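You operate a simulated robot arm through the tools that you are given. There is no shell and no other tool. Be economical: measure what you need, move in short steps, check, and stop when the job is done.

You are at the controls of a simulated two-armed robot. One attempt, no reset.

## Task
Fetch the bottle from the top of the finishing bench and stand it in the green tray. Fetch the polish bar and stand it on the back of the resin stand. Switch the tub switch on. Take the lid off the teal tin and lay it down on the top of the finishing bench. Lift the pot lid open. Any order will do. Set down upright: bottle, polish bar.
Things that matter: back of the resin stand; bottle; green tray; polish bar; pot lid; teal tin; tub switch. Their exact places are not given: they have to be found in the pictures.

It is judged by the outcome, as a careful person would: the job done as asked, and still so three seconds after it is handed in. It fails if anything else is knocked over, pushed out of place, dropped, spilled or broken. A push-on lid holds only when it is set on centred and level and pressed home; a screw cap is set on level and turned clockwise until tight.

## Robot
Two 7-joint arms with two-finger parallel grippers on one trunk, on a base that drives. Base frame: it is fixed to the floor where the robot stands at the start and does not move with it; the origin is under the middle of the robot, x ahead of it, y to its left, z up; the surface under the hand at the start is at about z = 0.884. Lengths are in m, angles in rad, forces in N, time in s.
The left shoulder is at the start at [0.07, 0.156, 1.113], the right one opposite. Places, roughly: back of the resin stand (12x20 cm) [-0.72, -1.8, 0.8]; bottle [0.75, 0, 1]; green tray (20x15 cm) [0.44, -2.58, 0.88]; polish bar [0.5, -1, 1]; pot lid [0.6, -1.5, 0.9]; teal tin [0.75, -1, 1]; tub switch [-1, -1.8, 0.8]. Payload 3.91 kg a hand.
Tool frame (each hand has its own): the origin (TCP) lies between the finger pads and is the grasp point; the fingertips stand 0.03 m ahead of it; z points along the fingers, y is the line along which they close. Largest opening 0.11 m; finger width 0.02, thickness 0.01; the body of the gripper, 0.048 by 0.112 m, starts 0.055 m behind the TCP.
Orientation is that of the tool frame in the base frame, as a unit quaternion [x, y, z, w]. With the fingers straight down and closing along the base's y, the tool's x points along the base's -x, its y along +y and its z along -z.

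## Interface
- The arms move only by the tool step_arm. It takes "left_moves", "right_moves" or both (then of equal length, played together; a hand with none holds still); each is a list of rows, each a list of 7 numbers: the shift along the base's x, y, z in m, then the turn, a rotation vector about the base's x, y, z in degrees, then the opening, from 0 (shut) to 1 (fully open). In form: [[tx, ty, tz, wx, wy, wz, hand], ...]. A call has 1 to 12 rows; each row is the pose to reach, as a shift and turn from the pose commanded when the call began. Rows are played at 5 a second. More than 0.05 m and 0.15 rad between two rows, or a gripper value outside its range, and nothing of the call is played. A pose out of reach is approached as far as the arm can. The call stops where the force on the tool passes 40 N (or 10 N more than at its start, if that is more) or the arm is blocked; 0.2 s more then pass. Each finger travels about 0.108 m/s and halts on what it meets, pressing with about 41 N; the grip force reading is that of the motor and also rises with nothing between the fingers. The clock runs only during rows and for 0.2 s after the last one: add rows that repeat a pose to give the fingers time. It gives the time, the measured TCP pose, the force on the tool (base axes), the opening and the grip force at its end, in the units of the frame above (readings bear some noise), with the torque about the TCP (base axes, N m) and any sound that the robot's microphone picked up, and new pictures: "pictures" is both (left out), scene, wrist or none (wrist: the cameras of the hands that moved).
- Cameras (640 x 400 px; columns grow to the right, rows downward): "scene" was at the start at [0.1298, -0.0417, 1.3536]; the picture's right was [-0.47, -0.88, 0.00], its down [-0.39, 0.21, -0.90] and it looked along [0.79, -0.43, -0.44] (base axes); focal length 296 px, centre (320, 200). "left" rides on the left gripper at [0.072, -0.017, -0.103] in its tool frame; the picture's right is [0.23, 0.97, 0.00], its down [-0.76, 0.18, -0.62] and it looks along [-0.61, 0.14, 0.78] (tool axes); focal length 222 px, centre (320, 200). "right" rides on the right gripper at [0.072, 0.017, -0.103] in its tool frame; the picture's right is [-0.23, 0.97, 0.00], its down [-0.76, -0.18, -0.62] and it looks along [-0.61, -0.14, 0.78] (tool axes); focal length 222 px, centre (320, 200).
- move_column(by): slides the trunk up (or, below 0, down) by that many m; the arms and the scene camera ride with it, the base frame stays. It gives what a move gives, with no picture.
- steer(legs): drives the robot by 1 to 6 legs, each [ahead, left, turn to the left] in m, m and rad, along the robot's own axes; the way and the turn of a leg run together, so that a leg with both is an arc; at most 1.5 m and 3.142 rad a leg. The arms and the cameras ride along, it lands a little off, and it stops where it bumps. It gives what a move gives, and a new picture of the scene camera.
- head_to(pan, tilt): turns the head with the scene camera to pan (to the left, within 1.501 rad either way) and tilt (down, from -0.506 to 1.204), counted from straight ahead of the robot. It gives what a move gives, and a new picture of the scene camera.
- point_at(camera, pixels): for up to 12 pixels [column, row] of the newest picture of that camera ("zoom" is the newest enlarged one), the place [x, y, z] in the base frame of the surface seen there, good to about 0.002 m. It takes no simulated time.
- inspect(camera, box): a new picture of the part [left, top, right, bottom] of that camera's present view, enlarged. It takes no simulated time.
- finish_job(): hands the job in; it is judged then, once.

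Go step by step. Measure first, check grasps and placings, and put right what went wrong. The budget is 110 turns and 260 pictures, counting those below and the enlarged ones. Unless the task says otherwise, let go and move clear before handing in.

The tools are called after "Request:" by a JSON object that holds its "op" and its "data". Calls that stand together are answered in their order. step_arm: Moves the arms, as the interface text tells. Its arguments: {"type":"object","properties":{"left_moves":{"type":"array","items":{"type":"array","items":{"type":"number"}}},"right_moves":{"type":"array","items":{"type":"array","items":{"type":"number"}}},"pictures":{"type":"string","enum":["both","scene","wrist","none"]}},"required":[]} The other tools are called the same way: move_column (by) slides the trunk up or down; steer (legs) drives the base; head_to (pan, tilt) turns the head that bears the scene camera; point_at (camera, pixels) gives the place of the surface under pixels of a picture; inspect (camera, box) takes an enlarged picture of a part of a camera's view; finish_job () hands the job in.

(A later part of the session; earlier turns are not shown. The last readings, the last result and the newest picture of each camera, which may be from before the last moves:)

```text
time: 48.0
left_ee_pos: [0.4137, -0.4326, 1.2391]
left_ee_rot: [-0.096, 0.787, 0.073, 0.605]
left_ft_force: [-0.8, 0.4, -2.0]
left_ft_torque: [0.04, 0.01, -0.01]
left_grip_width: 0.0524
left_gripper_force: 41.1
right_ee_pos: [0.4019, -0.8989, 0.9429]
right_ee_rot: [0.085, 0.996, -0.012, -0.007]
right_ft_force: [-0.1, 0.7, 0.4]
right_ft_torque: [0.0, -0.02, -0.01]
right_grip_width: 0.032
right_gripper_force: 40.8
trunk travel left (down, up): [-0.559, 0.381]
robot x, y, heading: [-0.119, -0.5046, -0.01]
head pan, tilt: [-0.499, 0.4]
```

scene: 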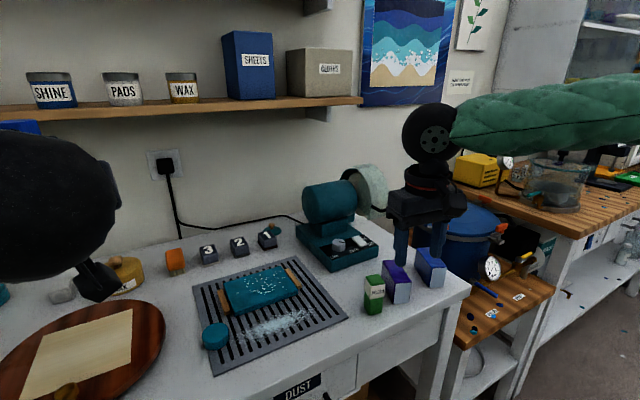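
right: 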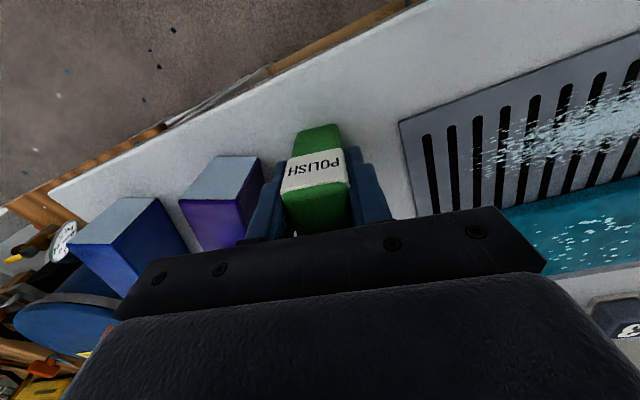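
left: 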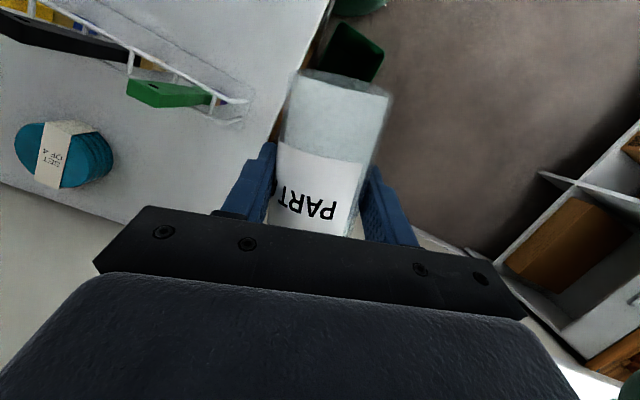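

The bar is gripped (0.032 m). I'll lift it clear, then look right to plan the drive.

Request:
{"op": "step_arm", "data": {"right_moves": [[0, 0, 0.03, 0, 0, 0, 0.12], [0, 0, 0.07, 0, 0, 0, 0.12], [0, 0, 0.11, 0, 0, 0, 0.12], [0, 0, 0.15, 0, 0, 0, 0.12], [0, 0, 0.19, 0, 0, 0, 0.12], [0, 0, 0.22, 0, 0, 0, 0.12]], "pictures": "none"}}

Request:
{"op": "steer", "data": {"legs": [[-0.2, 0, 0]]}}

Request:
{"op": "head_to", "data": {"pan": -1.1, "tilt": 0.5}}

```text
time: 49.4
left_ee_pos: [0.415, -0.4327, 1.2399]
left_ee_rot: [-0.096, 0.787, 0.072, 0.605]
left_ft_force: [0.5, 0.9, -1.9]
left_ft_torque: [0.03, 0.0, -0.01]
left_grip_width: 0.0525
left_gripper_force: 40.5
right_ee_pos: [0.4009, -0.8981, 1.1633]
right_ee_rot: [0.086, 0.996, -0.012, -0.006]
right_ft_force: [1.3, 0.1, -1.2]
right_ft_torque: [-0.02, -0.02, 0.01]
right_grip_width: 0.0318
right_gripper_force: 41.4
trunk travel left (down, up): [-0.559, 0.381]
robot x, y, heading: [-0.1201, -0.5053, -0.006]
head pan, tilt: [-0.499, 0.4]
```

```text
time: 51.0
left_ee_pos: [0.2139, -0.432, 1.2406]
left_ee_rot: [-0.094, 0.787, 0.071, 0.606]
left_ft_force: [-0.5, -0.3, -0.8]
left_ft_torque: [0.0, 0.0, 0.01]
left_grip_width: 0.0523
left_gripper_force: 41.1
right_ee_pos: [0.1995, -0.8981, 1.1622]
right_ee_rot: [0.086, 0.996, -0.013, -0.006]
right_ft_force: [-1.3, -0.4, -1.0]
right_ft_torque: [-0.01, -0.01, 0.0]
right_grip_width: 0.0321
right_gripper_force: 40.5
trunk travel left (down, up): [-0.559, 0.381]
robot x, y, heading: [-0.3185, -0.5012, -0.01]
head pan, tilt: [-0.499, 0.4]
```

scene: 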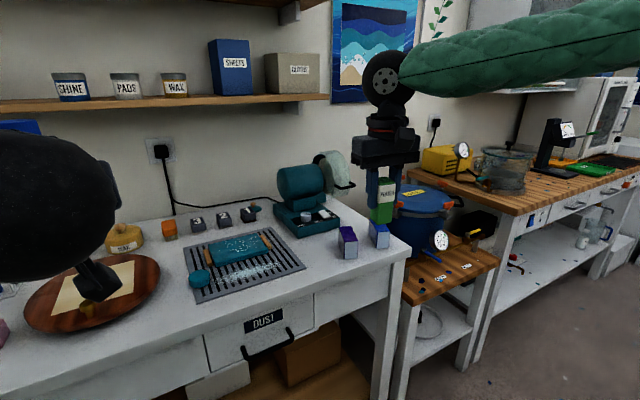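

```text
time: 52.0
left_ee_pos: [0.2143, -0.4335, 1.2403]
left_ee_rot: [-0.095, 0.787, 0.072, 0.606]
left_ft_force: [0.0, -0.8, -2.3]
left_ft_torque: [0.03, -0.02, 0.02]
left_grip_width: 0.0524
left_gripper_force: 41.4
right_ee_pos: [0.2003, -0.8983, 1.1622]
right_ee_rot: [0.086, 0.996, -0.013, -0.005]
right_ft_force: [0.4, -0.4, -1.5]
right_ft_torque: [0.0, 0.01, -0.03]
right_grip_width: 0.0317
right_gripper_force: 40.7
trunk travel left (down, up): [-0.559, 0.381]
robot x, y, heading: [-0.3196, -0.5023, -0.007]
head pan, tilt: [-1.1, 0.499]
```

scene: 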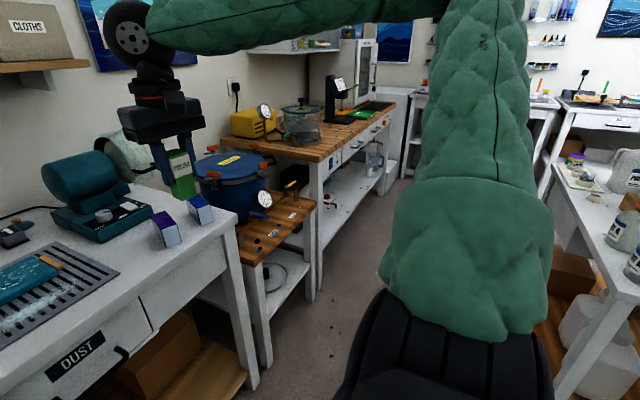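

I'll measure the aisle: the left counter fronts, the right table edge and the green tray.

Request:
{"op": "point_at", "data": {"camera": "scene", "pixels": [[262, 255], [318, 160], [390, 118], [365, 113], [575, 208], [560, 165], [330, 300], [360, 200], [230, 165], [530, 130]]}}

Request:
{"op": "inspect", "data": {"camera": "scene", "box": [180, 40, 440, 220]}}

```text
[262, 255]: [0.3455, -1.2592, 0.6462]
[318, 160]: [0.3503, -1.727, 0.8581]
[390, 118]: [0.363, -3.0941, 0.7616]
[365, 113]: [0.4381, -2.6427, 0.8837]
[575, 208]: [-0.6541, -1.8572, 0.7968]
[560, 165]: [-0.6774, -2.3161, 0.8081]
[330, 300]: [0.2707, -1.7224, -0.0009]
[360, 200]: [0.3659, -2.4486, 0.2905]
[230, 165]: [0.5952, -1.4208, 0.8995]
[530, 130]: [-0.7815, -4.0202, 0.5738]
```

```text
2.22 times, centred on (310, 130) of scene
```

zoom: 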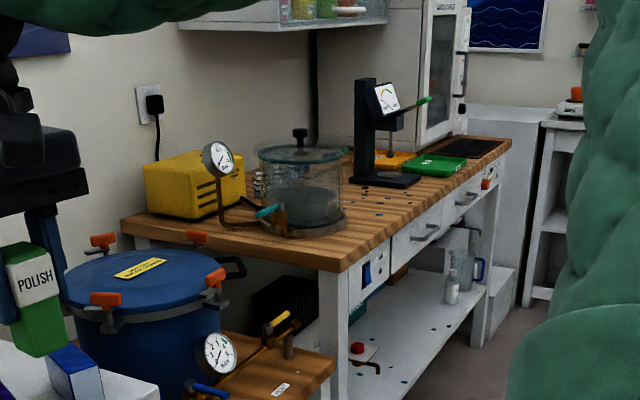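

The counter fronts are at x≈0.35 and the right table edge is at x≈-0.65, leaving an aisle just wide enough. I'll shift ahead 5 cm and strafe right along it toward the green tray in two legs.

Request:
{"op": "steer", "data": {"legs": [[0.05, -1.2, 0], [0, -1.05, 0]]}}

Request:
{"op": "head_to", "data": {"pan": 0.2, "tilt": 0.6}}

```text
time: 63.2
left_ee_pos: [0.2016, -2.7109, 1.2393]
left_ee_rot: [-0.083, 0.787, 0.062, 0.608]
left_ft_force: [-0.2, -0.3, -1.2]
left_ft_torque: [0.02, 0.0, 0.01]
left_grip_width: 0.0525
left_gripper_force: 40.8
right_ee_pos: [0.1732, -3.1753, 1.1616]
right_ee_rot: [0.102, 0.995, -0.011, -0.007]
right_ft_force: [0.5, -0.9, -1.1]
right_ft_torque: [-0.01, -0.03, 0.02]
right_grip_width: 0.0316
right_gripper_force: 40.9
trunk travel left (down, up): [-0.559, 0.381]
robot x, y, heading: [-0.3351, -2.7644, -0.036]
head pan, tilt: [-1.1, 0.499]
```

scene: 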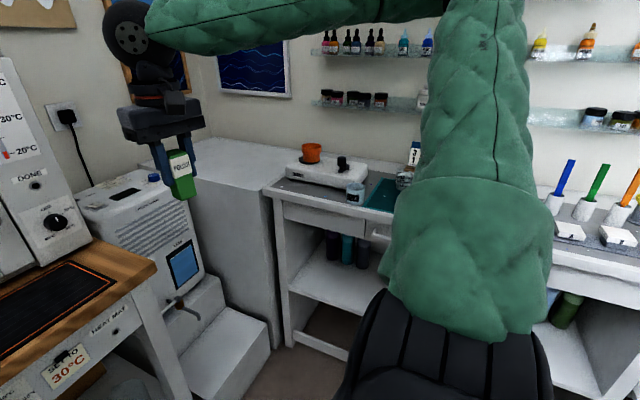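

```text
time: 64.7
left_ee_pos: [0.2019, -2.7104, 1.241]
left_ee_rot: [-0.083, 0.788, 0.063, 0.607]
left_ft_force: [0.4, 0.5, -1.5]
left_ft_torque: [0.03, 0.0, 0.01]
left_grip_width: 0.0522
left_gripper_force: 40.7
right_ee_pos: [0.173, -3.1762, 1.162]
right_ee_rot: [0.102, 0.995, -0.012, -0.006]
right_ft_force: [0.3, -0.6, -0.8]
right_ft_torque: [-0.02, 0.0, -0.02]
right_grip_width: 0.0316
right_gripper_force: 41.0
trunk travel left (down, up): [-0.559, 0.381]
robot x, y, heading: [-0.3325, -2.7628, -0.038]
head pan, tilt: [0.201, 0.6]
```

scene: 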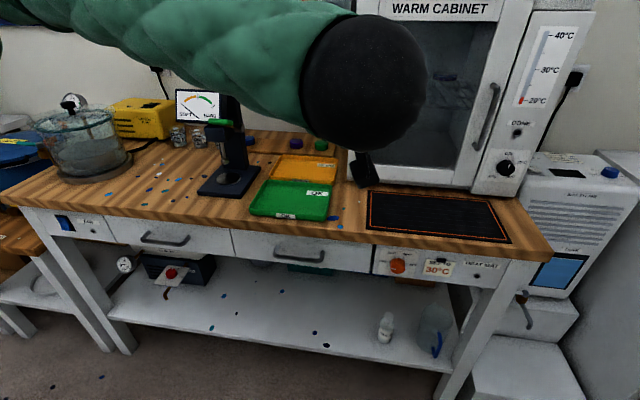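

The green tray is clear at (290,200), just right of the force gauge. I'll measure its floor, rims and the gauge.

Request:
{"op": "point_at", "data": {"camera": "scene", "pixels": [[290, 198], [252, 208], [262, 180], [328, 218], [336, 186], [290, 218], [320, 195], [240, 165], [225, 125], [365, 180], [230, 188]]}}

Request:
{"op": "inspect", "data": {"camera": "scene", "box": [160, 80, 400, 260]}}

```text
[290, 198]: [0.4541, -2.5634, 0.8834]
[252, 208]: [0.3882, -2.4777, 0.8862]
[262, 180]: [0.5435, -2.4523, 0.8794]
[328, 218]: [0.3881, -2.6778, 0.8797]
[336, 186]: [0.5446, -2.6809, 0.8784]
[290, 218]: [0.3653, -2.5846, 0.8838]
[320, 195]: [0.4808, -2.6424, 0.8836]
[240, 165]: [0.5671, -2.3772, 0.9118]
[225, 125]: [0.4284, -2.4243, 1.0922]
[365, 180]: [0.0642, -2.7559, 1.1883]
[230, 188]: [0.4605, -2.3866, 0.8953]
```

```text
2.22 times, centred on (280, 170) of scene
```

zoom: 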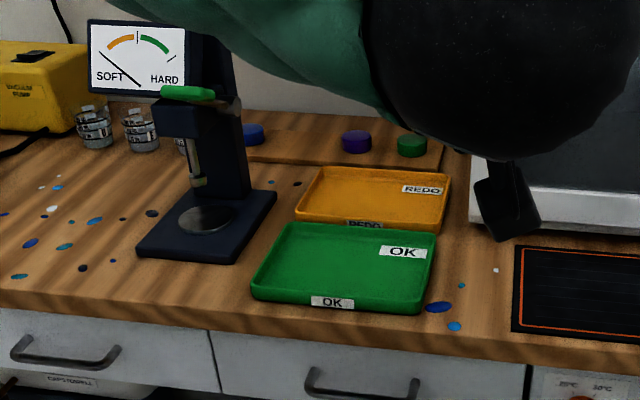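

The tray floor is at z≈0.8835, spanning x 0.37–0.515 and y -2.48 to -2.67. The bottle base should be about 0.067 below the TCP. I'll carry the bottle over the tray and stop a few centimetres above.

Request:
{"op": "step_arm", "data": {"left_moves": [[0.04, 0.025, 0, 0, 0, 0, 0.35], [0.08, 0.05, 0, 0, 0, 0, 0.35], [0.12, 0.075, 0, 0, 0, 0, 0.35], [0.16, 0.1, 0, 0, 0, 0, 0.35], [0.2, 0.12, -0.01, 0, 0, 0, 0.35], [0.228, 0.13, -0.04, 0, 0, 0, 0.35], [0.228, 0.13, -0.085, 0, 0, 0, 0.35], [0.228, 0.13, -0.13, 0, 0, 0, 0.35], [0.228, 0.13, -0.175, 0, 0, 0, 0.35], [0.228, 0.13, -0.215, 0, 0, 0, 0.35], [0.228, 0.13, -0.245, 0, 0, 0, 0.35], [0.228, 0.13, -0.245, 0, 0, 0, 0.35]], "pictures": "both"}}

```text
time: 67.2
left_ee_pos: [0.4275, -2.581, 0.9945]
left_ee_rot: [-0.083, 0.788, 0.062, 0.607]
left_ft_force: [0.3, 0.7, -1.9]
left_ft_torque: [0.01, 0.04, 0.0]
left_grip_width: 0.0525
left_gripper_force: 40.7
right_ee_pos: [0.1731, -3.1764, 1.1625]
right_ee_rot: [0.101, 0.995, -0.013, -0.007]
right_ft_force: [-0.3, -0.1, -1.1]
right_ft_torque: [-0.03, 0.0, 0.01]
right_grip_width: 0.0318
right_gripper_force: 40.6
trunk travel left (down, up): [-0.559, 0.381]
robot x, y, heading: [-0.3356, -2.7682, -0.037]
head pan, tilt: [0.201, 0.6]
```

scene: 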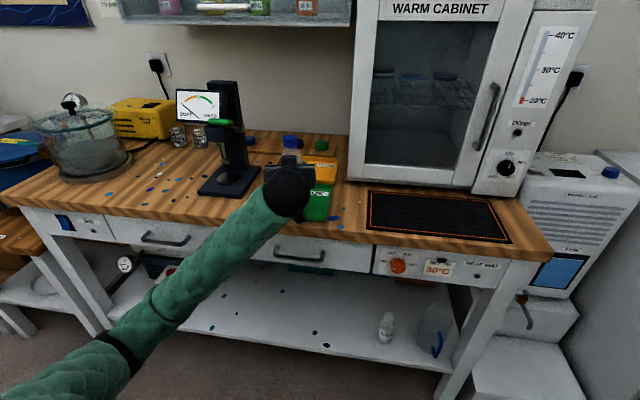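
left: 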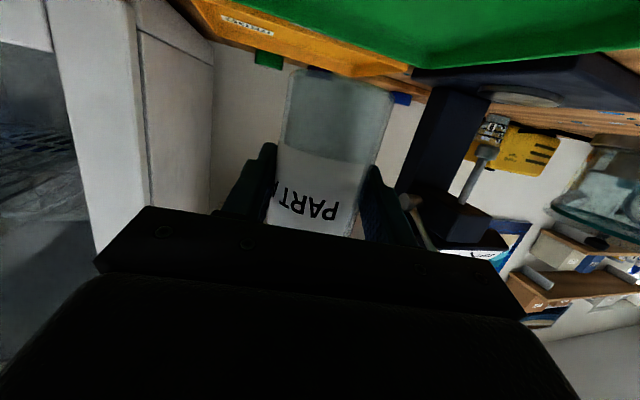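

The bottle hangs upright over the tray. I'll check the base height from the wrist view.

Request:
{"op": "point_at", "data": {"camera": "left", "pixels": [[340, 82], [300, 78], [380, 95], [320, 150], [460, 40], [335, 200]]}}

Request:
{"op": "inspect", "data": {"camera": "scene", "box": [240, 110, 360, 230]}}

```text
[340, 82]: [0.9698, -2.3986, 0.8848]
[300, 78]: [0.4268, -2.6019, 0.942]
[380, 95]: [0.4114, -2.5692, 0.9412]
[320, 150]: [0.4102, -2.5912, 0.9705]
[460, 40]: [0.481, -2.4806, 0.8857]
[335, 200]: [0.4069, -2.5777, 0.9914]
```

```text
3.33 times, centred on (300, 170) of scene
```

zoom: 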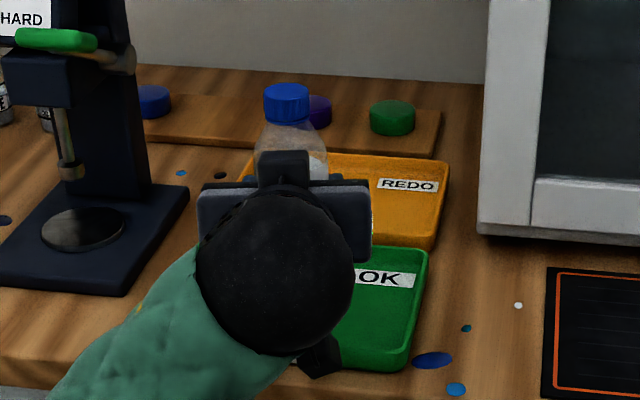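

Request:
{"op": "step_arm", "data": {"left_moves": [[0, 0, -0.02, 0, 0, 0, 0.35], [0, 0, -0.036, 0, 0, 0, 0.35], [0, 0, -0.04, 0, 0, 0, 0.35], [0, 0, -0.043, 0, 0, 0, 0.35], [0, 0, -0.045, 0, 0, 0, 0.35]], "pictures": "wrist"}}

Request:
{"op": "inspect", "data": {"camera": "left", "box": [220, 20, 440, 200]}}

```text
time: 68.5
left_ee_pos: [0.4302, -2.5795, 0.9497]
left_ee_rot: [-0.082, 0.789, 0.061, 0.606]
left_ft_force: [-0.3, -0.3, -1.1]
left_ft_torque: [0.0, 0.0, 0.0]
left_grip_width: 0.0526
left_gripper_force: 41.1
right_ee_pos: [0.1725, -3.1767, 1.1618]
right_ee_rot: [0.101, 0.995, -0.012, -0.006]
right_ft_force: [1.2, 0.4, -1.1]
right_ft_torque: [0.03, 0.02, 0.0]
right_grip_width: 0.0318
right_gripper_force: 40.6
trunk travel left (down, up): [-0.559, 0.381]
robot x, y, heading: [-0.334, -2.765, -0.037]
head pan, tilt: [0.201, 0.6]
```

left: 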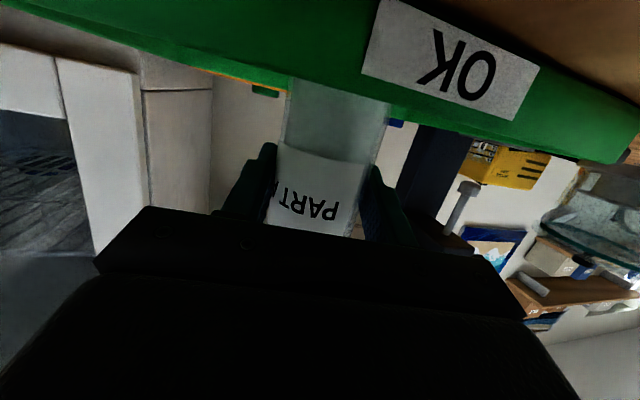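

```text
2.22 times, centred on (330, 110) of left
```

zoom: 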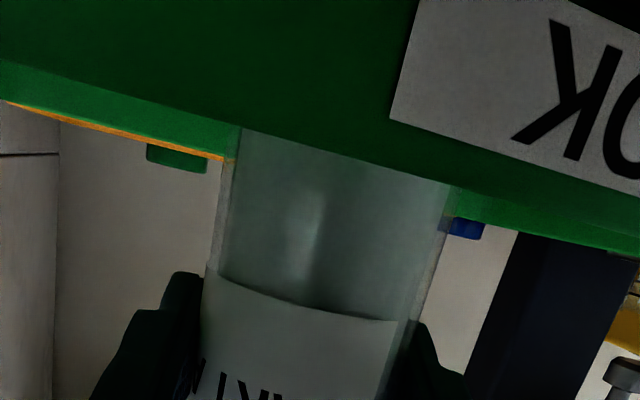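

The base is inside the tray rim. I'll creep down until it touches.

Request:
{"op": "step_arm", "data": {"left_moves": [[0, 0, -0.002, 0, 0, 0, 0.35], [0, 0, -0.004, 0, 0, 0, 0.35], [0, 0, -0.004, 0, 0, 0, 0.35]], "pictures": "none"}}

```text
time: 69.2
left_ee_pos: [0.4288, -2.5798, 0.9456]
left_ee_rot: [-0.083, 0.789, 0.062, 0.606]
left_ft_force: [0.2, 0.6, -1.6]
left_ft_torque: [0.03, 0.01, -0.02]
left_grip_width: 0.0526
left_gripper_force: 41.3
right_ee_pos: [0.1737, -3.1756, 1.1617]
right_ee_rot: [0.102, 0.995, -0.012, -0.007]
right_ft_force: [-0.5, 0.1, -2.4]
right_ft_torque: [-0.03, -0.01, -0.03]
right_grip_width: 0.0315
right_gripper_force: 40.9
trunk travel left (down, up): [-0.559, 0.381]
robot x, y, heading: [-0.3344, -2.7661, -0.038]
head pan, tilt: [0.201, 0.6]
```

Request:
{"op": "step_arm", "data": {"left_moves": [[0, 0, -0.002, 0, 0, 0, 0.35], [0, 0, -0.004, 0, 0, 0, 0.35], [0, 0, -0.004, 0, 0, 0, 0.35]], "pictures": "none"}}

```text
time: 70.0
left_ee_pos: [0.4287, -2.5819, 0.9421]
left_ee_rot: [-0.083, 0.788, 0.062, 0.607]
left_ft_force: [0.8, 0.3, -0.8]
left_ft_torque: [0.0, 0.01, -0.04]
left_grip_width: 0.0524
left_gripper_force: 41.3
right_ee_pos: [0.1733, -3.1756, 1.1619]
right_ee_rot: [0.102, 0.995, -0.013, -0.006]
right_ft_force: [-0.2, -1.0, -2.4]
right_ft_torque: [0.01, 0.05, -0.01]
right_grip_width: 0.0316
right_gripper_force: 40.5
trunk travel left (down, up): [-0.559, 0.381]
robot x, y, heading: [-0.3335, -2.768, -0.039]
head pan, tilt: [0.201, 0.6]
```

Request:
{"op": "inspect", "data": {"camera": "scene", "box": [240, 110, 360, 230]}}

Request:
{"op": "point_at", "data": {"camera": "zoom", "pixels": [[286, 135], [286, 125], [286, 130], [275, 140], [300, 140], [286, 150], [286, 145]]}}

```text
3.33 times, centred on (300, 170) of scene
```

zoom: 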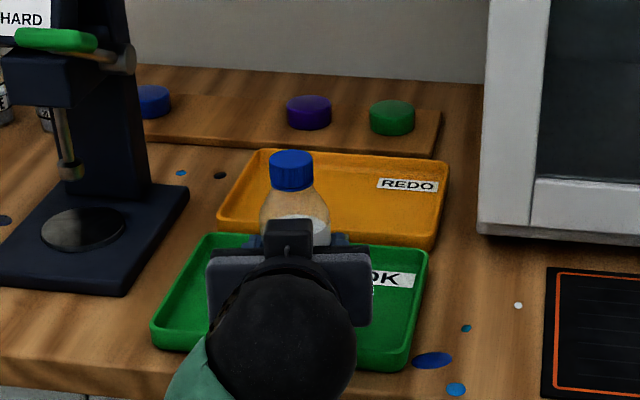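

```text
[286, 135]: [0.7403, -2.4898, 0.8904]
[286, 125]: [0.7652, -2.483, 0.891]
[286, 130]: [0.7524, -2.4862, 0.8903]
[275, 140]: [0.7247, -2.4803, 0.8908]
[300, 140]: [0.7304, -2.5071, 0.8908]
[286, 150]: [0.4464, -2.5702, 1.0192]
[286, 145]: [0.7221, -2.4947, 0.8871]
```

The cap top at 1.019 implies the base is at about 0.8837, on the tray floor. I'll release and back out along the tool axis.

Request:
{"op": "step_arm", "data": {"left_moves": [[0, 0, -0.001, 0, 0, 0, 0.45], [0, 0, -0.001, 0, 0, 0, 0.55], [0, 0, -0.001, 0, 0, 0, 0.7], [0, 0, 0, 0, 0, 0, 0.8], [-0.03, -0.006, 0.008, 0, 0, 0, 0.8], [-0.06, -0.012, 0.016, 0, 0, 0, 0.8], [-0.095, -0.02, 0.03, 0, 0, 0, 0.8], [-0.12, -0.025, 0.06, 0, 0, 0, 0.8], [-0.15, -0.03, 0.1, 0, 0, 0, 0.8]], "pictures": "both"}}

Request:
{"op": "inspect", "data": {"camera": "scene", "box": [220, 100, 380, 240]}}

```text
refused: row 9 steps farther than a row can; nothing moved
```

```text
2.86 times, centred on (300, 170) of scene
```

zoom: 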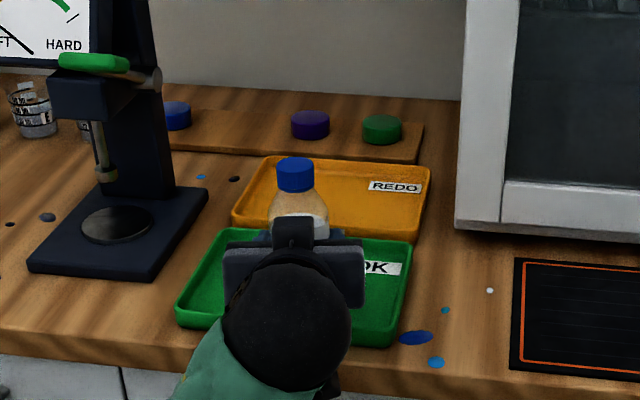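

Request:
{"op": "step_arm", "data": {"left_moves": [[0, 0, -0.001, 0, 0, 0, 0.45], [0, 0, -0.001, 0, 0, 0, 0.55], [0, 0, -0.001, 0, 0, 0, 0.7], [0, 0, 0, 0, 0, 0, 0.8], [-0.03, -0.006, 0.008, 0, 0, 0, 0.8], [-0.06, -0.012, 0.016, 0, 0, 0, 0.8], [-0.095, -0.02, 0.026, 0, 0, 0, 0.8], [-0.12, -0.025, 0.05, 0, 0, 0, 0.8], [-0.14, -0.03, 0.085, 0, 0, 0, 0.8]], "pictures": "scene"}}

Request:
{"op": "inspect", "data": {"camera": "scene", "box": [220, 100, 380, 240]}}

```text
time: 72.0
left_ee_pos: [0.2977, -2.6131, 1.0259]
left_ee_rot: [-0.084, 0.789, 0.063, 0.606]
left_ft_force: [0.8, -0.2, 0.4]
left_ft_torque: [-0.03, 0.0, -0.02]
left_grip_width: 0.0881
left_gripper_force: 0.0
left hand out of reach, approached as far as the arm can: row 9
right_ee_pos: [0.1732, -3.1763, 1.1618]
right_ee_rot: [0.102, 0.995, -0.011, -0.007]
right_ft_force: [0.2, 0.2, -1.3]
right_ft_torque: [-0.02, 0.02, 0.0]
right_grip_width: 0.0316
right_gripper_force: 40.7
trunk travel left (down, up): [-0.559, 0.381]
robot x, y, heading: [-0.333, -2.766, -0.04]
head pan, tilt: [0.201, 0.6]
```

scene: 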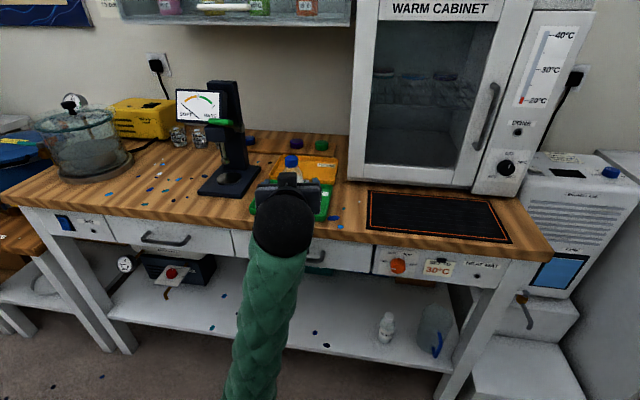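

```text
2.86 times, centred on (300, 170) of scene
```

zoom: 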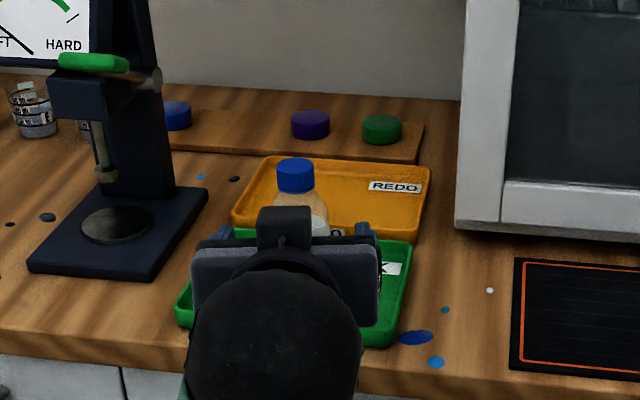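

The bottle stands upright in the green tray with the hand clear. I'll raise the left hand, drive back left to face the blue pot, and look at it.

Request:
{"op": "step_arm", "data": {"left_moves": [[0, 0, 0.04, 0, 0, 0, 0.8], [0, 0, 0.08, 0, 0, 0, 0.8], [0, 0, 0.12, 0, 0, 0, 0.8], [0, 0, 0.16, 0, 0, 0, 0.8], [0, 0, 0.2, 0, 0, 0, 0.8]], "pictures": "none"}}

Request:
{"op": "steer", "data": {"legs": [[0.04, 1.05, 0.04]]}}

Request:
{"op": "head_to", "data": {"pan": 0.2, "tilt": 0.6}}

```text
time: 73.2
left_ee_pos: [0.2981, -2.6086, 1.2277]
left_ee_rot: [-0.083, 0.786, 0.072, 0.608]
left_ft_force: [0.6, -0.6, 1.0]
left_ft_torque: [-0.01, -0.02, 0.01]
left_grip_width: 0.0879
left_gripper_force: 0.1
right_ee_pos: [0.1718, -3.1778, 1.1617]
right_ee_rot: [0.102, 0.995, -0.012, -0.007]
right_ft_force: [-0.4, -1.0, -2.5]
right_ft_torque: [-0.01, -0.02, 0.01]
right_grip_width: 0.0316
right_gripper_force: 41.0
trunk travel left (down, up): [-0.559, 0.381]
robot x, y, heading: [-0.331, -2.7681, -0.04]
head pan, tilt: [0.201, 0.6]
```

```text
time: 78.8
left_ee_pos: [0.3604, -1.5156, 1.2275]
left_ee_rot: [-0.094, 0.785, 0.078, 0.607]
left_ft_force: [0.1, -0.3, 0.2]
left_ft_torque: [-0.01, 0.03, 0.03]
left_grip_width: 0.0878
left_gripper_force: 0.1
right_ee_pos: [0.2507, -2.0855, 1.1615]
right_ee_rot: [0.088, 0.996, -0.013, -0.006]
right_ft_force: [-0.8, -0.3, -0.8]
right_ft_torque: [-0.04, 0.0, 0.0]
right_grip_width: 0.0318
right_gripper_force: 41.0
trunk travel left (down, up): [-0.559, 0.381]
robot x, y, heading: [-0.269, -1.6919, -0.009]
head pan, tilt: [0.201, 0.6]
```

scene: 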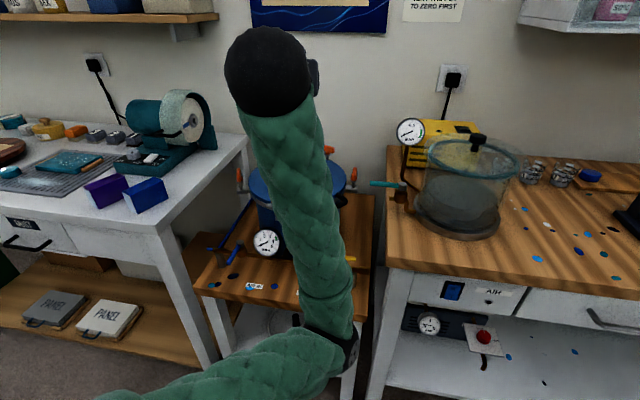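

```text
time: 79.4
left_ee_pos: [0.3614, -1.5154, 1.228]
left_ee_rot: [-0.095, 0.784, 0.081, 0.607]
left_ft_force: [0.7, 0.4, 0.2]
left_ft_torque: [0.0, -0.02, 0.03]
left_grip_width: 0.0879
left_gripper_force: 0.0
right_ee_pos: [0.2507, -2.0865, 1.1617]
right_ee_rot: [0.088, 0.996, -0.013, -0.007]
right_ft_force: [1.7, -0.4, -1.0]
right_ft_torque: [-0.03, -0.02, 0.0]
right_grip_width: 0.0317
right_gripper_force: 40.8
trunk travel left (down, up): [-0.559, 0.381]
robot x, y, heading: [-0.2653, -1.6918, -0.013]
head pan, tilt: [0.201, 0.6]
```

scene: 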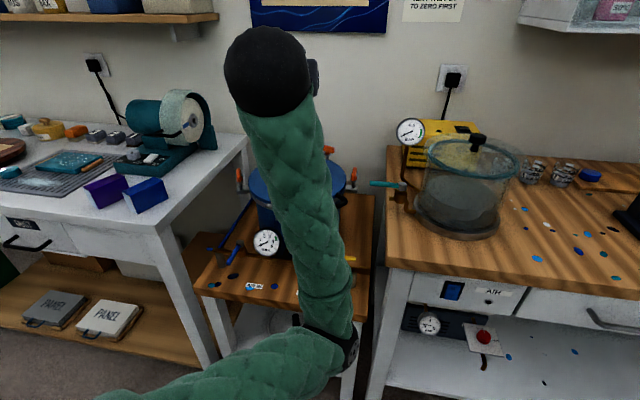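

The left arm blocks the view of the pot, so I'll swing it left.

Request:
{"op": "step_arm", "data": {"left_moves": [[0, 0.045, 0, 0, 0, 0, 0.8], [0, 0.09, 0, 0, 0, 0, 0.8], [0, 0.135, 0, 0, 0, 0, 0.8], [-0.01, 0.18, 0, 0, 0, 0, 0.8], [-0.03, 0.22, 0, 0, 0, 0, 0.8], [-0.05, 0.26, 0, 0, 0, 0, 0.8]], "pictures": "scene"}}

Request:
{"op": "inspect", "data": {"camera": "scene", "box": [180, 110, 420, 300]}}

```text
time: 80.8
left_ee_pos: [0.3103, -1.2547, 1.2312]
left_ee_rot: [-0.093, 0.785, 0.079, 0.608]
left_ft_force: [0.5, -1.0, -0.8]
left_ft_torque: [0.01, 0.03, 0.01]
left_grip_width: 0.0879
left_gripper_force: 0.1
right_ee_pos: [0.2514, -2.0883, 1.1613]
right_ee_rot: [0.088, 0.996, -0.011, -0.007]
right_ft_force: [0.2, -0.3, -1.3]
right_ft_torque: [0.03, -0.03, 0.0]
right_grip_width: 0.0317
right_gripper_force: 40.7
trunk travel left (down, up): [-0.559, 0.381]
robot x, y, heading: [-0.2692, -1.692, -0.01]
head pan, tilt: [0.201, 0.6]
```

scene: 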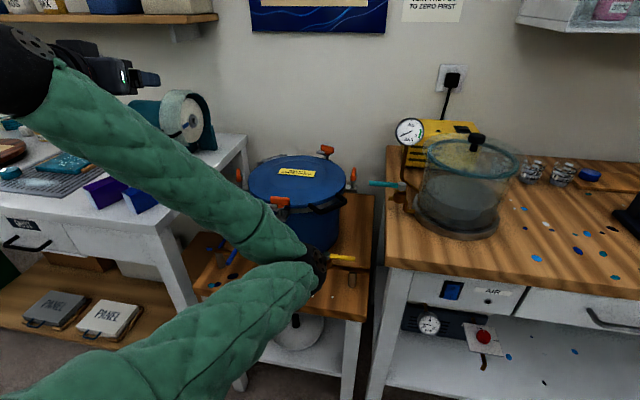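

```text
2.11 times, centred on (300, 205) of scene
```

zoom: 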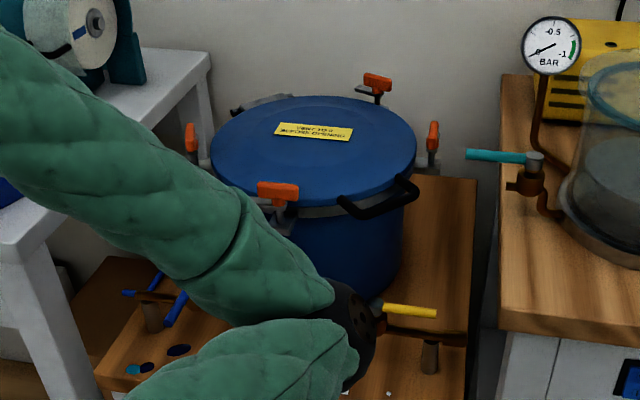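

The lid has a black handle at its front-right rim (385,200 in the zoom) and a hinge at the far left. The label says to vent first. I'll measure the handle, hinge and clamps, and look at the gauge.

Request:
{"op": "point_at", "data": {"camera": "zoom", "pixels": [[385, 207], [345, 205], [410, 185], [312, 150], [270, 102], [215, 150], [415, 155], [278, 192], [376, 82], [432, 130], [330, 190], [190, 140]]}}

Request:
{"op": "step_arm", "data": {"left_moves": [[0.0, -0.03, 0.01, -2, 8, 0, 0.8], [0.0, -0.06, 0.02, -4, 16, 0, 0.8], [0.01, -0.09, 0.02, -6, 24, 0, 0.8], [0.02, -0.12, 0.02, -8, 32, 0, 0.8], [0.03, -0.14, 0.02, -10, 40, 0, 0.8], [0.04, -0.16, 0.02, -12, 48, 0, 0.8], [0.05, -0.18, 0.02, -14, 56, 0, 0.8], [0.06, -0.2, 0.02, -16, 64, 0, 0.8], [0.06, -0.22, 0.02, -18, 72, 0, 0.8], [0.06, -0.22, 0.02, -18, 72, 0, 0.8]], "pictures": "both"}}

```text
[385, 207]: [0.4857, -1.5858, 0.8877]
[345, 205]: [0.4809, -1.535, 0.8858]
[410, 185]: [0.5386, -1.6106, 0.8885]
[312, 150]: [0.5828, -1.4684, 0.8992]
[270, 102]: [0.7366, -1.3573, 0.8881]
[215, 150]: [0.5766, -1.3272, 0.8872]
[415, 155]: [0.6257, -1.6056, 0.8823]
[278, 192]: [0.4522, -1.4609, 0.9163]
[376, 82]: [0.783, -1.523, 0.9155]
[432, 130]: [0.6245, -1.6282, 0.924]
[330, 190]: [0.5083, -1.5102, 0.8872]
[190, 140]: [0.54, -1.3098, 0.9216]
```

```text
time: 83.0
left_ee_pos: [0.4705, -1.2215, 1.2524]
left_ee_rot: [-0.117, 0.993, 0.004, 0.01]
left_ft_force: [-0.1, -0.8, 0.6]
left_ft_torque: [0.0, -0.05, -0.02]
left_grip_width: 0.0878
left_gripper_force: 0.1
left hand out of reach, approached as far as the arm can: row 1, 2, 3, 4, 5, 6, 7, 8, 9, 10
right_ee_pos: [0.25, -2.0854, 1.161]
right_ee_rot: [0.088, 0.996, -0.012, -0.007]
right_ft_force: [0.2, -0.4, -1.2]
right_ft_torque: [0.02, -0.01, 0.02]
right_grip_width: 0.0318
right_gripper_force: 40.5
trunk travel left (down, up): [-0.559, 0.381]
robot x, y, heading: [-0.2687, -1.6892, -0.011]
head pan, tilt: [0.201, 0.6]
```

scene: 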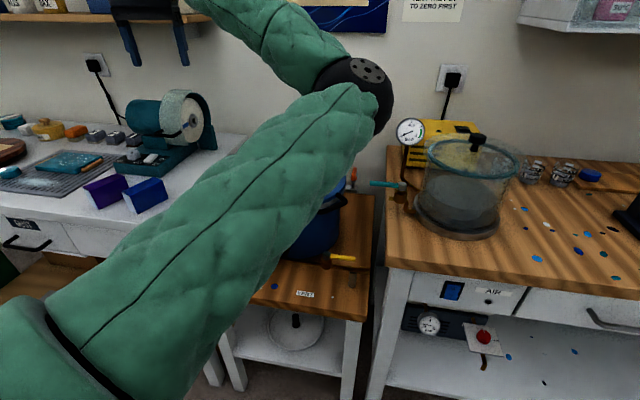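
left: 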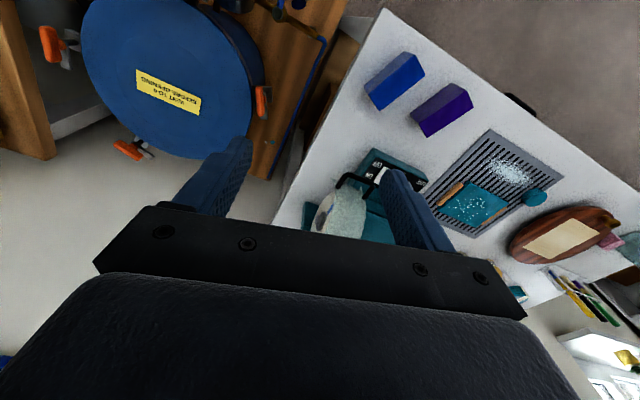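

The lid's centre is (0.597,-1.467), the handle is around (0.487,-1.585,0.888), and the hinge is on the far side near (0.737,-1.357). I'll bring the left hand over near the handle with its closing direction turned radial, and look.

Request:
{"op": "step_arm", "data": {"left_moves": [[0.0, -0.04, 0, 0, 0, -5, 0.8], [0.0, -0.08, 0, 0, 0, -10, 0.8], [-0.01, -0.12, 0, 0, 0, -15, 0.8], [-0.01, -0.16, 0, 0, 0, -20, 0.8], [-0.02, -0.2, 0, 0, 0, -26, 0.8], [-0.02, -0.24, 0, 0, 0, -32, 0.8], [-0.03, -0.28, 0, 0, 0, -38, 0.8], [-0.04, -0.32, 0, 0, 0, -44, 0.8], [-0.05, -0.35, 0, 0, 0, -50, 0.8], [-0.05, -0.37, 0, 0, 0, -56, 0.8], [-0.05, -0.37, 0, 0, 0, -58, 0.8]], "pictures": "both"}}

```text
time: 85.4
left_ee_pos: [0.6517, -1.3526, 1.2638]
left_ee_rot: [0.37, 0.929, -0.004, 0.013]
left_ft_force: [-1.2, 0.7, -0.7]
left_ft_torque: [-0.04, -0.06, -0.02]
left_grip_width: 0.0881
left_gripper_force: 0.1
left hand out of reach, approached as far as the arm can: row 1, 2, 3, 4, 5, 6, 7, 8, 9, 10, 11
right_ee_pos: [0.2485, -2.0868, 1.1628]
right_ee_rot: [0.089, 0.996, -0.013, -0.006]
right_ft_force: [-0.8, 1.0, -0.5]
right_ft_torque: [-0.03, -0.01, 0.01]
right_grip_width: 0.0316
right_gripper_force: 41.2
trunk travel left (down, up): [-0.559, 0.381]
robot x, y, heading: [-0.2645, -1.688, -0.01]
head pan, tilt: [0.201, 0.6]
```

scene: 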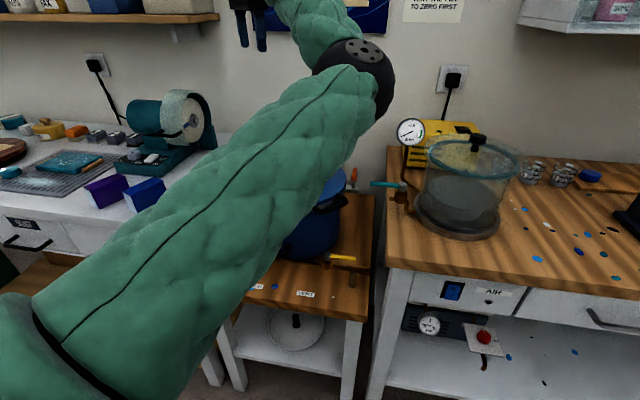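
left: 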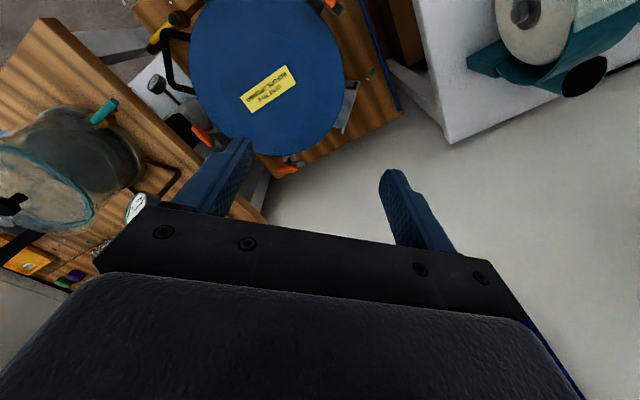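

The hand drifted out to near full stretch. I'll bring it down and back toward the handle, where it is comfortably in reach, and watch how the elbow folds.

Request:
{"op": "step_arm", "data": {"left_moves": [[0, -0.01, -0.04, 0, 0, 0, 0.8], [-0.01, -0.03, -0.08, 0, 0, 0, 0.8], [-0.03, -0.06, -0.11, 0, 0, 0, 0.8], [-0.05, -0.09, -0.14, 0, 0, 0, 0.8], [-0.08, -0.12, -0.15, 0, 0, 0, 0.8], [-0.11, -0.15, -0.16, 0, 0, 0, 0.8], [-0.11, -0.15, -0.16, 0, 0, 0, 0.8]], "pictures": "both"}}

```text
time: 87.0
left_ee_pos: [0.6968, -1.3917, 1.1061]
left_ee_rot: [0.377, 0.926, -0.003, 0.011]
left_ft_force: [-0.4, 0.9, 0.1]
left_ft_torque: [0.02, -0.04, 0.0]
left_grip_width: 0.0881
left_gripper_force: 0.1
left hand out of reach, approached as far as the arm can: row 1, 2, 3, 4, 5, 6, 7
right_ee_pos: [0.2506, -2.0869, 1.1631]
right_ee_rot: [0.089, 0.996, -0.012, -0.007]
right_ft_force: [-0.5, -0.7, -0.9]
right_ft_torque: [-0.02, -0.02, 0.0]
right_grip_width: 0.0318
right_gripper_force: 41.3
trunk travel left (down, up): [-0.559, 0.381]
robot x, y, heading: [-0.2704, -1.6886, -0.012]
head pan, tilt: [0.201, 0.6]
```

scene: 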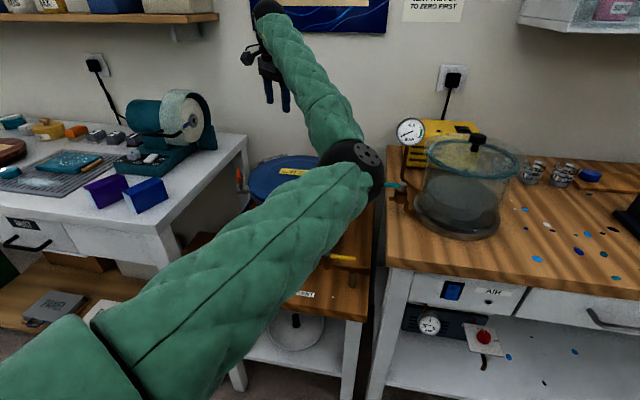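
left: 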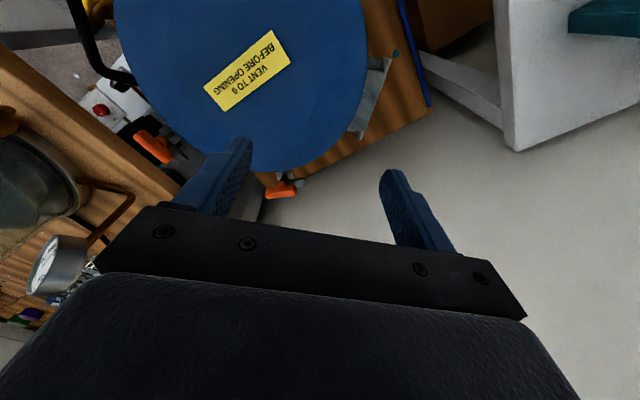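

The elbow sits right and low with this yaw. A better plan is fingers pointing forward toward the hinge and rolled 90°, one above and one below the handle bar. First I'll look closely at the handle and gauge.

Request:
{"op": "inspect", "data": {"camera": "left", "box": [40, 0, 200, 120]}}

Request:
{"op": "inspect", "data": {"camera": "left", "box": [90, 60, 440, 230]}}

Request:
{"op": "point_at", "data": {"camera": "left", "pixels": [[75, 15], [85, 45], [98, 70], [118, 78], [130, 85], [105, 60], [95, 20], [120, 60], [375, 85]]}}

```text
3.33 times, centred on (120, 60) of left
```

zoom: 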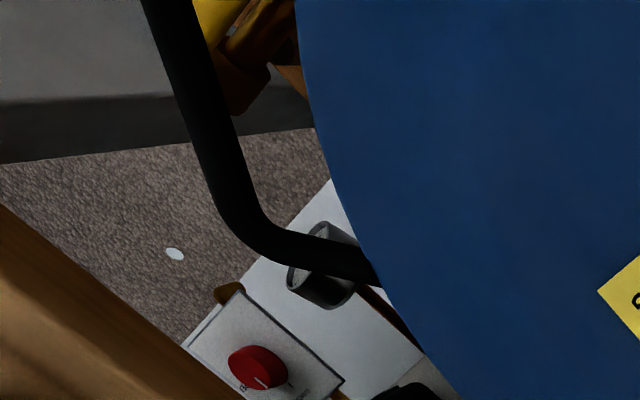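

```text
1.83 times, centred on (265, 145) of left
```

zoom: 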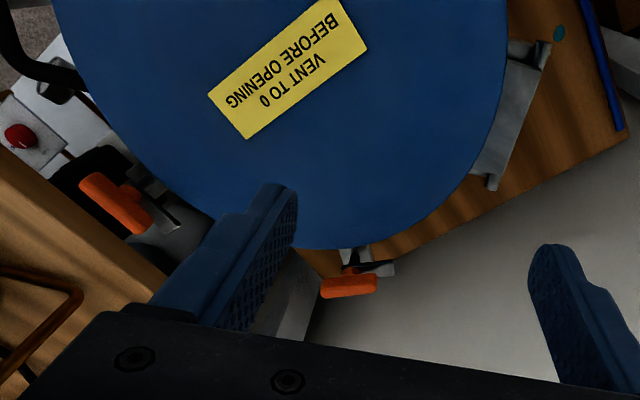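

```text
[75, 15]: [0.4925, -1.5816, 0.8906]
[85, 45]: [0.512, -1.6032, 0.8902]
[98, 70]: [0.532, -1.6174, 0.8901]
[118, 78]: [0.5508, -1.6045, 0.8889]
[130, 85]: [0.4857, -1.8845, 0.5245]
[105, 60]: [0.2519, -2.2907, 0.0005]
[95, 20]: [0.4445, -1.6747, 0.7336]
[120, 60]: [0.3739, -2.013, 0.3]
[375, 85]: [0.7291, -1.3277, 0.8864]
```

The clamps are already swung off the lid. The handle bar runs through (0.4925,-1.582) to (0.532,-1.617) at z≈0.884. I'll back the base up 8 cm for arm room, then turn the left fingers forward with a 90° roll, ahead of the handle.

Request:
{"op": "steer", "data": {"legs": [[-0.08, 0, 0]]}}

Request:
{"op": "step_arm", "data": {"left_moves": [[-0.02, -0.02, 0, 4.1, -6.35, -2.2, 0.8], [-0.04, -0.04, 0, 8.2, -12.7, -4.4, 0.8], [-0.06, -0.06, 0, 12.3, -19, -6.6, 0.8], [-0.08, -0.08, 0, 16.4, -25.4, -8.8, 0.8], [-0.1, -0.1, 0, 20.5, -31.7, -11, 0.8], [-0.12, -0.12, 0, 24.6, -38.1, -13.2, 0.8], [-0.14, -0.15, 0, 28.7, -44.4, -15.4, 0.8], [-0.16, -0.18, 0, 32.8, -50.8, -17.6, 0.8], [-0.18, -0.21, 0, 36.9, -57.1, -19.8, 0.8], [-0.2, -0.23, 0, 41, -63.5, -21.9, 0.8], [-0.2, -0.23, 0, 41, -63.5, -21.9, 0.8]], "pictures": "both"}}

```text
time: 88.0
left_ee_pos: [0.6136, -1.3921, 1.1073]
left_ee_rot: [0.378, 0.926, -0.003, 0.012]
left_ft_force: [0.4, -0.7, 1.3]
left_ft_torque: [-0.03, -0.05, 0.02]
left_grip_width: 0.088
left_gripper_force: 0.0
right_ee_pos: [0.1683, -2.0859, 1.164]
right_ee_rot: [0.089, 0.996, -0.011, -0.005]
right_ft_force: [-0.4, -0.5, -1.1]
right_ft_torque: [0.01, -0.03, 0.0]
right_grip_width: 0.0313
right_gripper_force: 39.9
trunk travel left (down, up): [-0.559, 0.381]
robot x, y, heading: [-0.3487, -1.6861, -0.015]
head pan, tilt: [0.201, 0.6]
```

scene: 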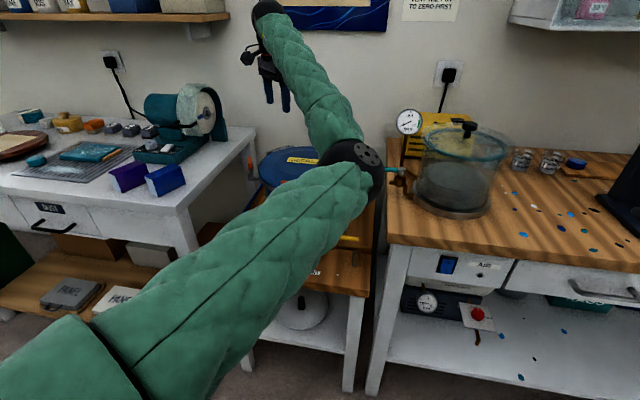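

```text
time: 90.5
left_ee_pos: [0.4169, -1.6223, 1.1053]
left_ee_rot: [0.462, 0.644, 0.494, 0.359]
left_ft_force: [0.1, 0.3, 0.1]
left_ft_torque: [0.0, 0.01, -0.01]
left_grip_width: 0.0879
left_gripper_force: 0.1
left hand out of reach, approached as far as the arm can: row 1, 2, 3
right_ee_pos: [0.1702, -2.0851, 1.1622]
right_ee_rot: [0.088, 0.996, -0.012, -0.007]
right_ft_force: [0.2, -0.4, -1.5]
right_ft_torque: [-0.02, 0.01, 0.0]
right_grip_width: 0.0318
right_gripper_force: 41.2
trunk travel left (down, up): [-0.559, 0.381]
robot x, y, heading: [-0.3474, -1.6896, -0.009]
head pan, tilt: [0.201, 0.6]
```

scene: 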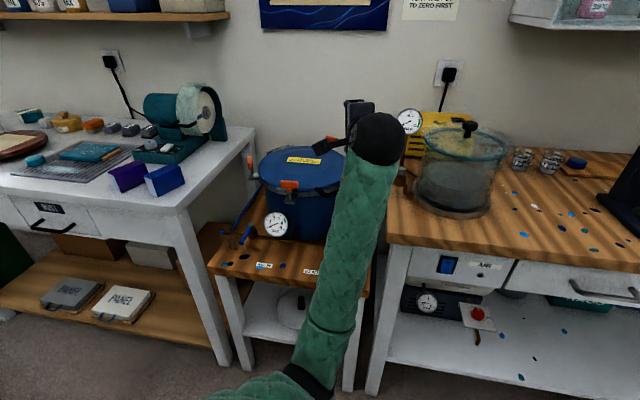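
left: 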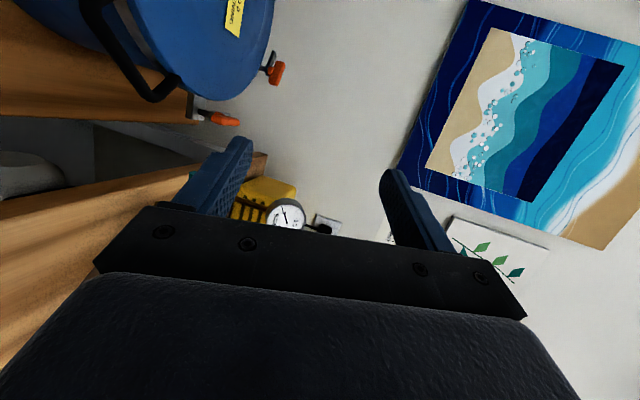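

The hand now points forward, rolled, with the arm well folded. I'll check the pot gauge reading and measure the handle from here.

Request:
{"op": "inspect", "data": {"camera": "scene", "box": [210, 130, 370, 290]}}

Request:
{"op": "inspect", "data": {"camera": "left", "box": [40, 0, 240, 140]}}

Request:
{"op": "point_at", "data": {"camera": "left", "pixels": [[92, 20], [105, 35], [118, 55], [135, 78], [150, 98], [170, 88], [100, 12], [168, 78], [130, 55], [140, 65]]}}

Request:
{"op": "point_at", "data": {"camera": "scene", "pixels": [[277, 225], [289, 187], [315, 262], [345, 240], [248, 232]]}}

```text
2.50 times, centred on (290, 210) of scene
```

zoom: 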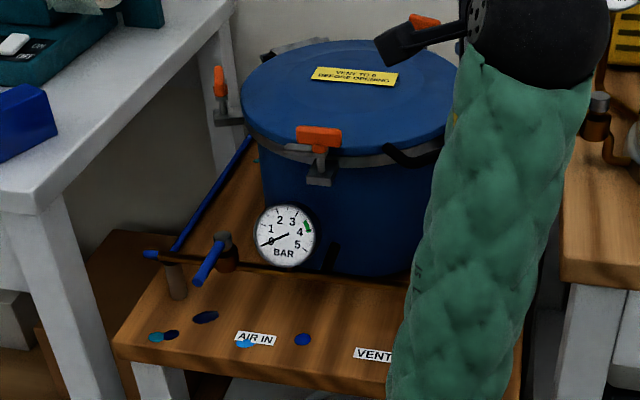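

```text
2.86 times, centred on (140, 70) of left
```

zoom: 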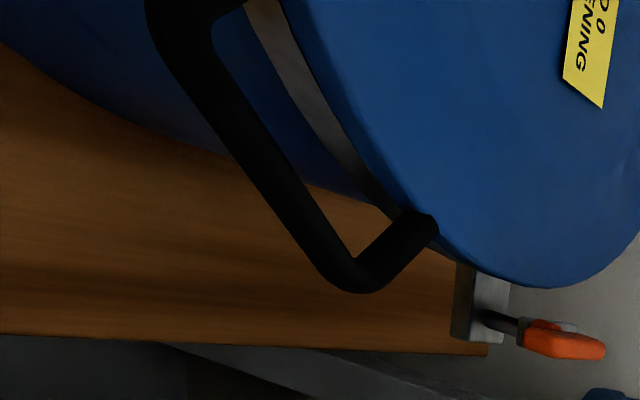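

```text
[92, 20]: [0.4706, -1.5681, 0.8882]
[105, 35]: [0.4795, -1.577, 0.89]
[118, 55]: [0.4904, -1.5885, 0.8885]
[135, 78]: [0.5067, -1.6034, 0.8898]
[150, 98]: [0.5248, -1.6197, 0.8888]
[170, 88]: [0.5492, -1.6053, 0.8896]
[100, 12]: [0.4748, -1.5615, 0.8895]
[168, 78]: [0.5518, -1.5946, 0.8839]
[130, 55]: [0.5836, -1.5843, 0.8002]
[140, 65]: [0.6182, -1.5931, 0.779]
```

```text
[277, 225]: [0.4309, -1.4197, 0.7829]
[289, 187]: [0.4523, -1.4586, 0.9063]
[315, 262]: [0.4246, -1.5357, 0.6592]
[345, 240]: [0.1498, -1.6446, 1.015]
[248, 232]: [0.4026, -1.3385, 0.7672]
```

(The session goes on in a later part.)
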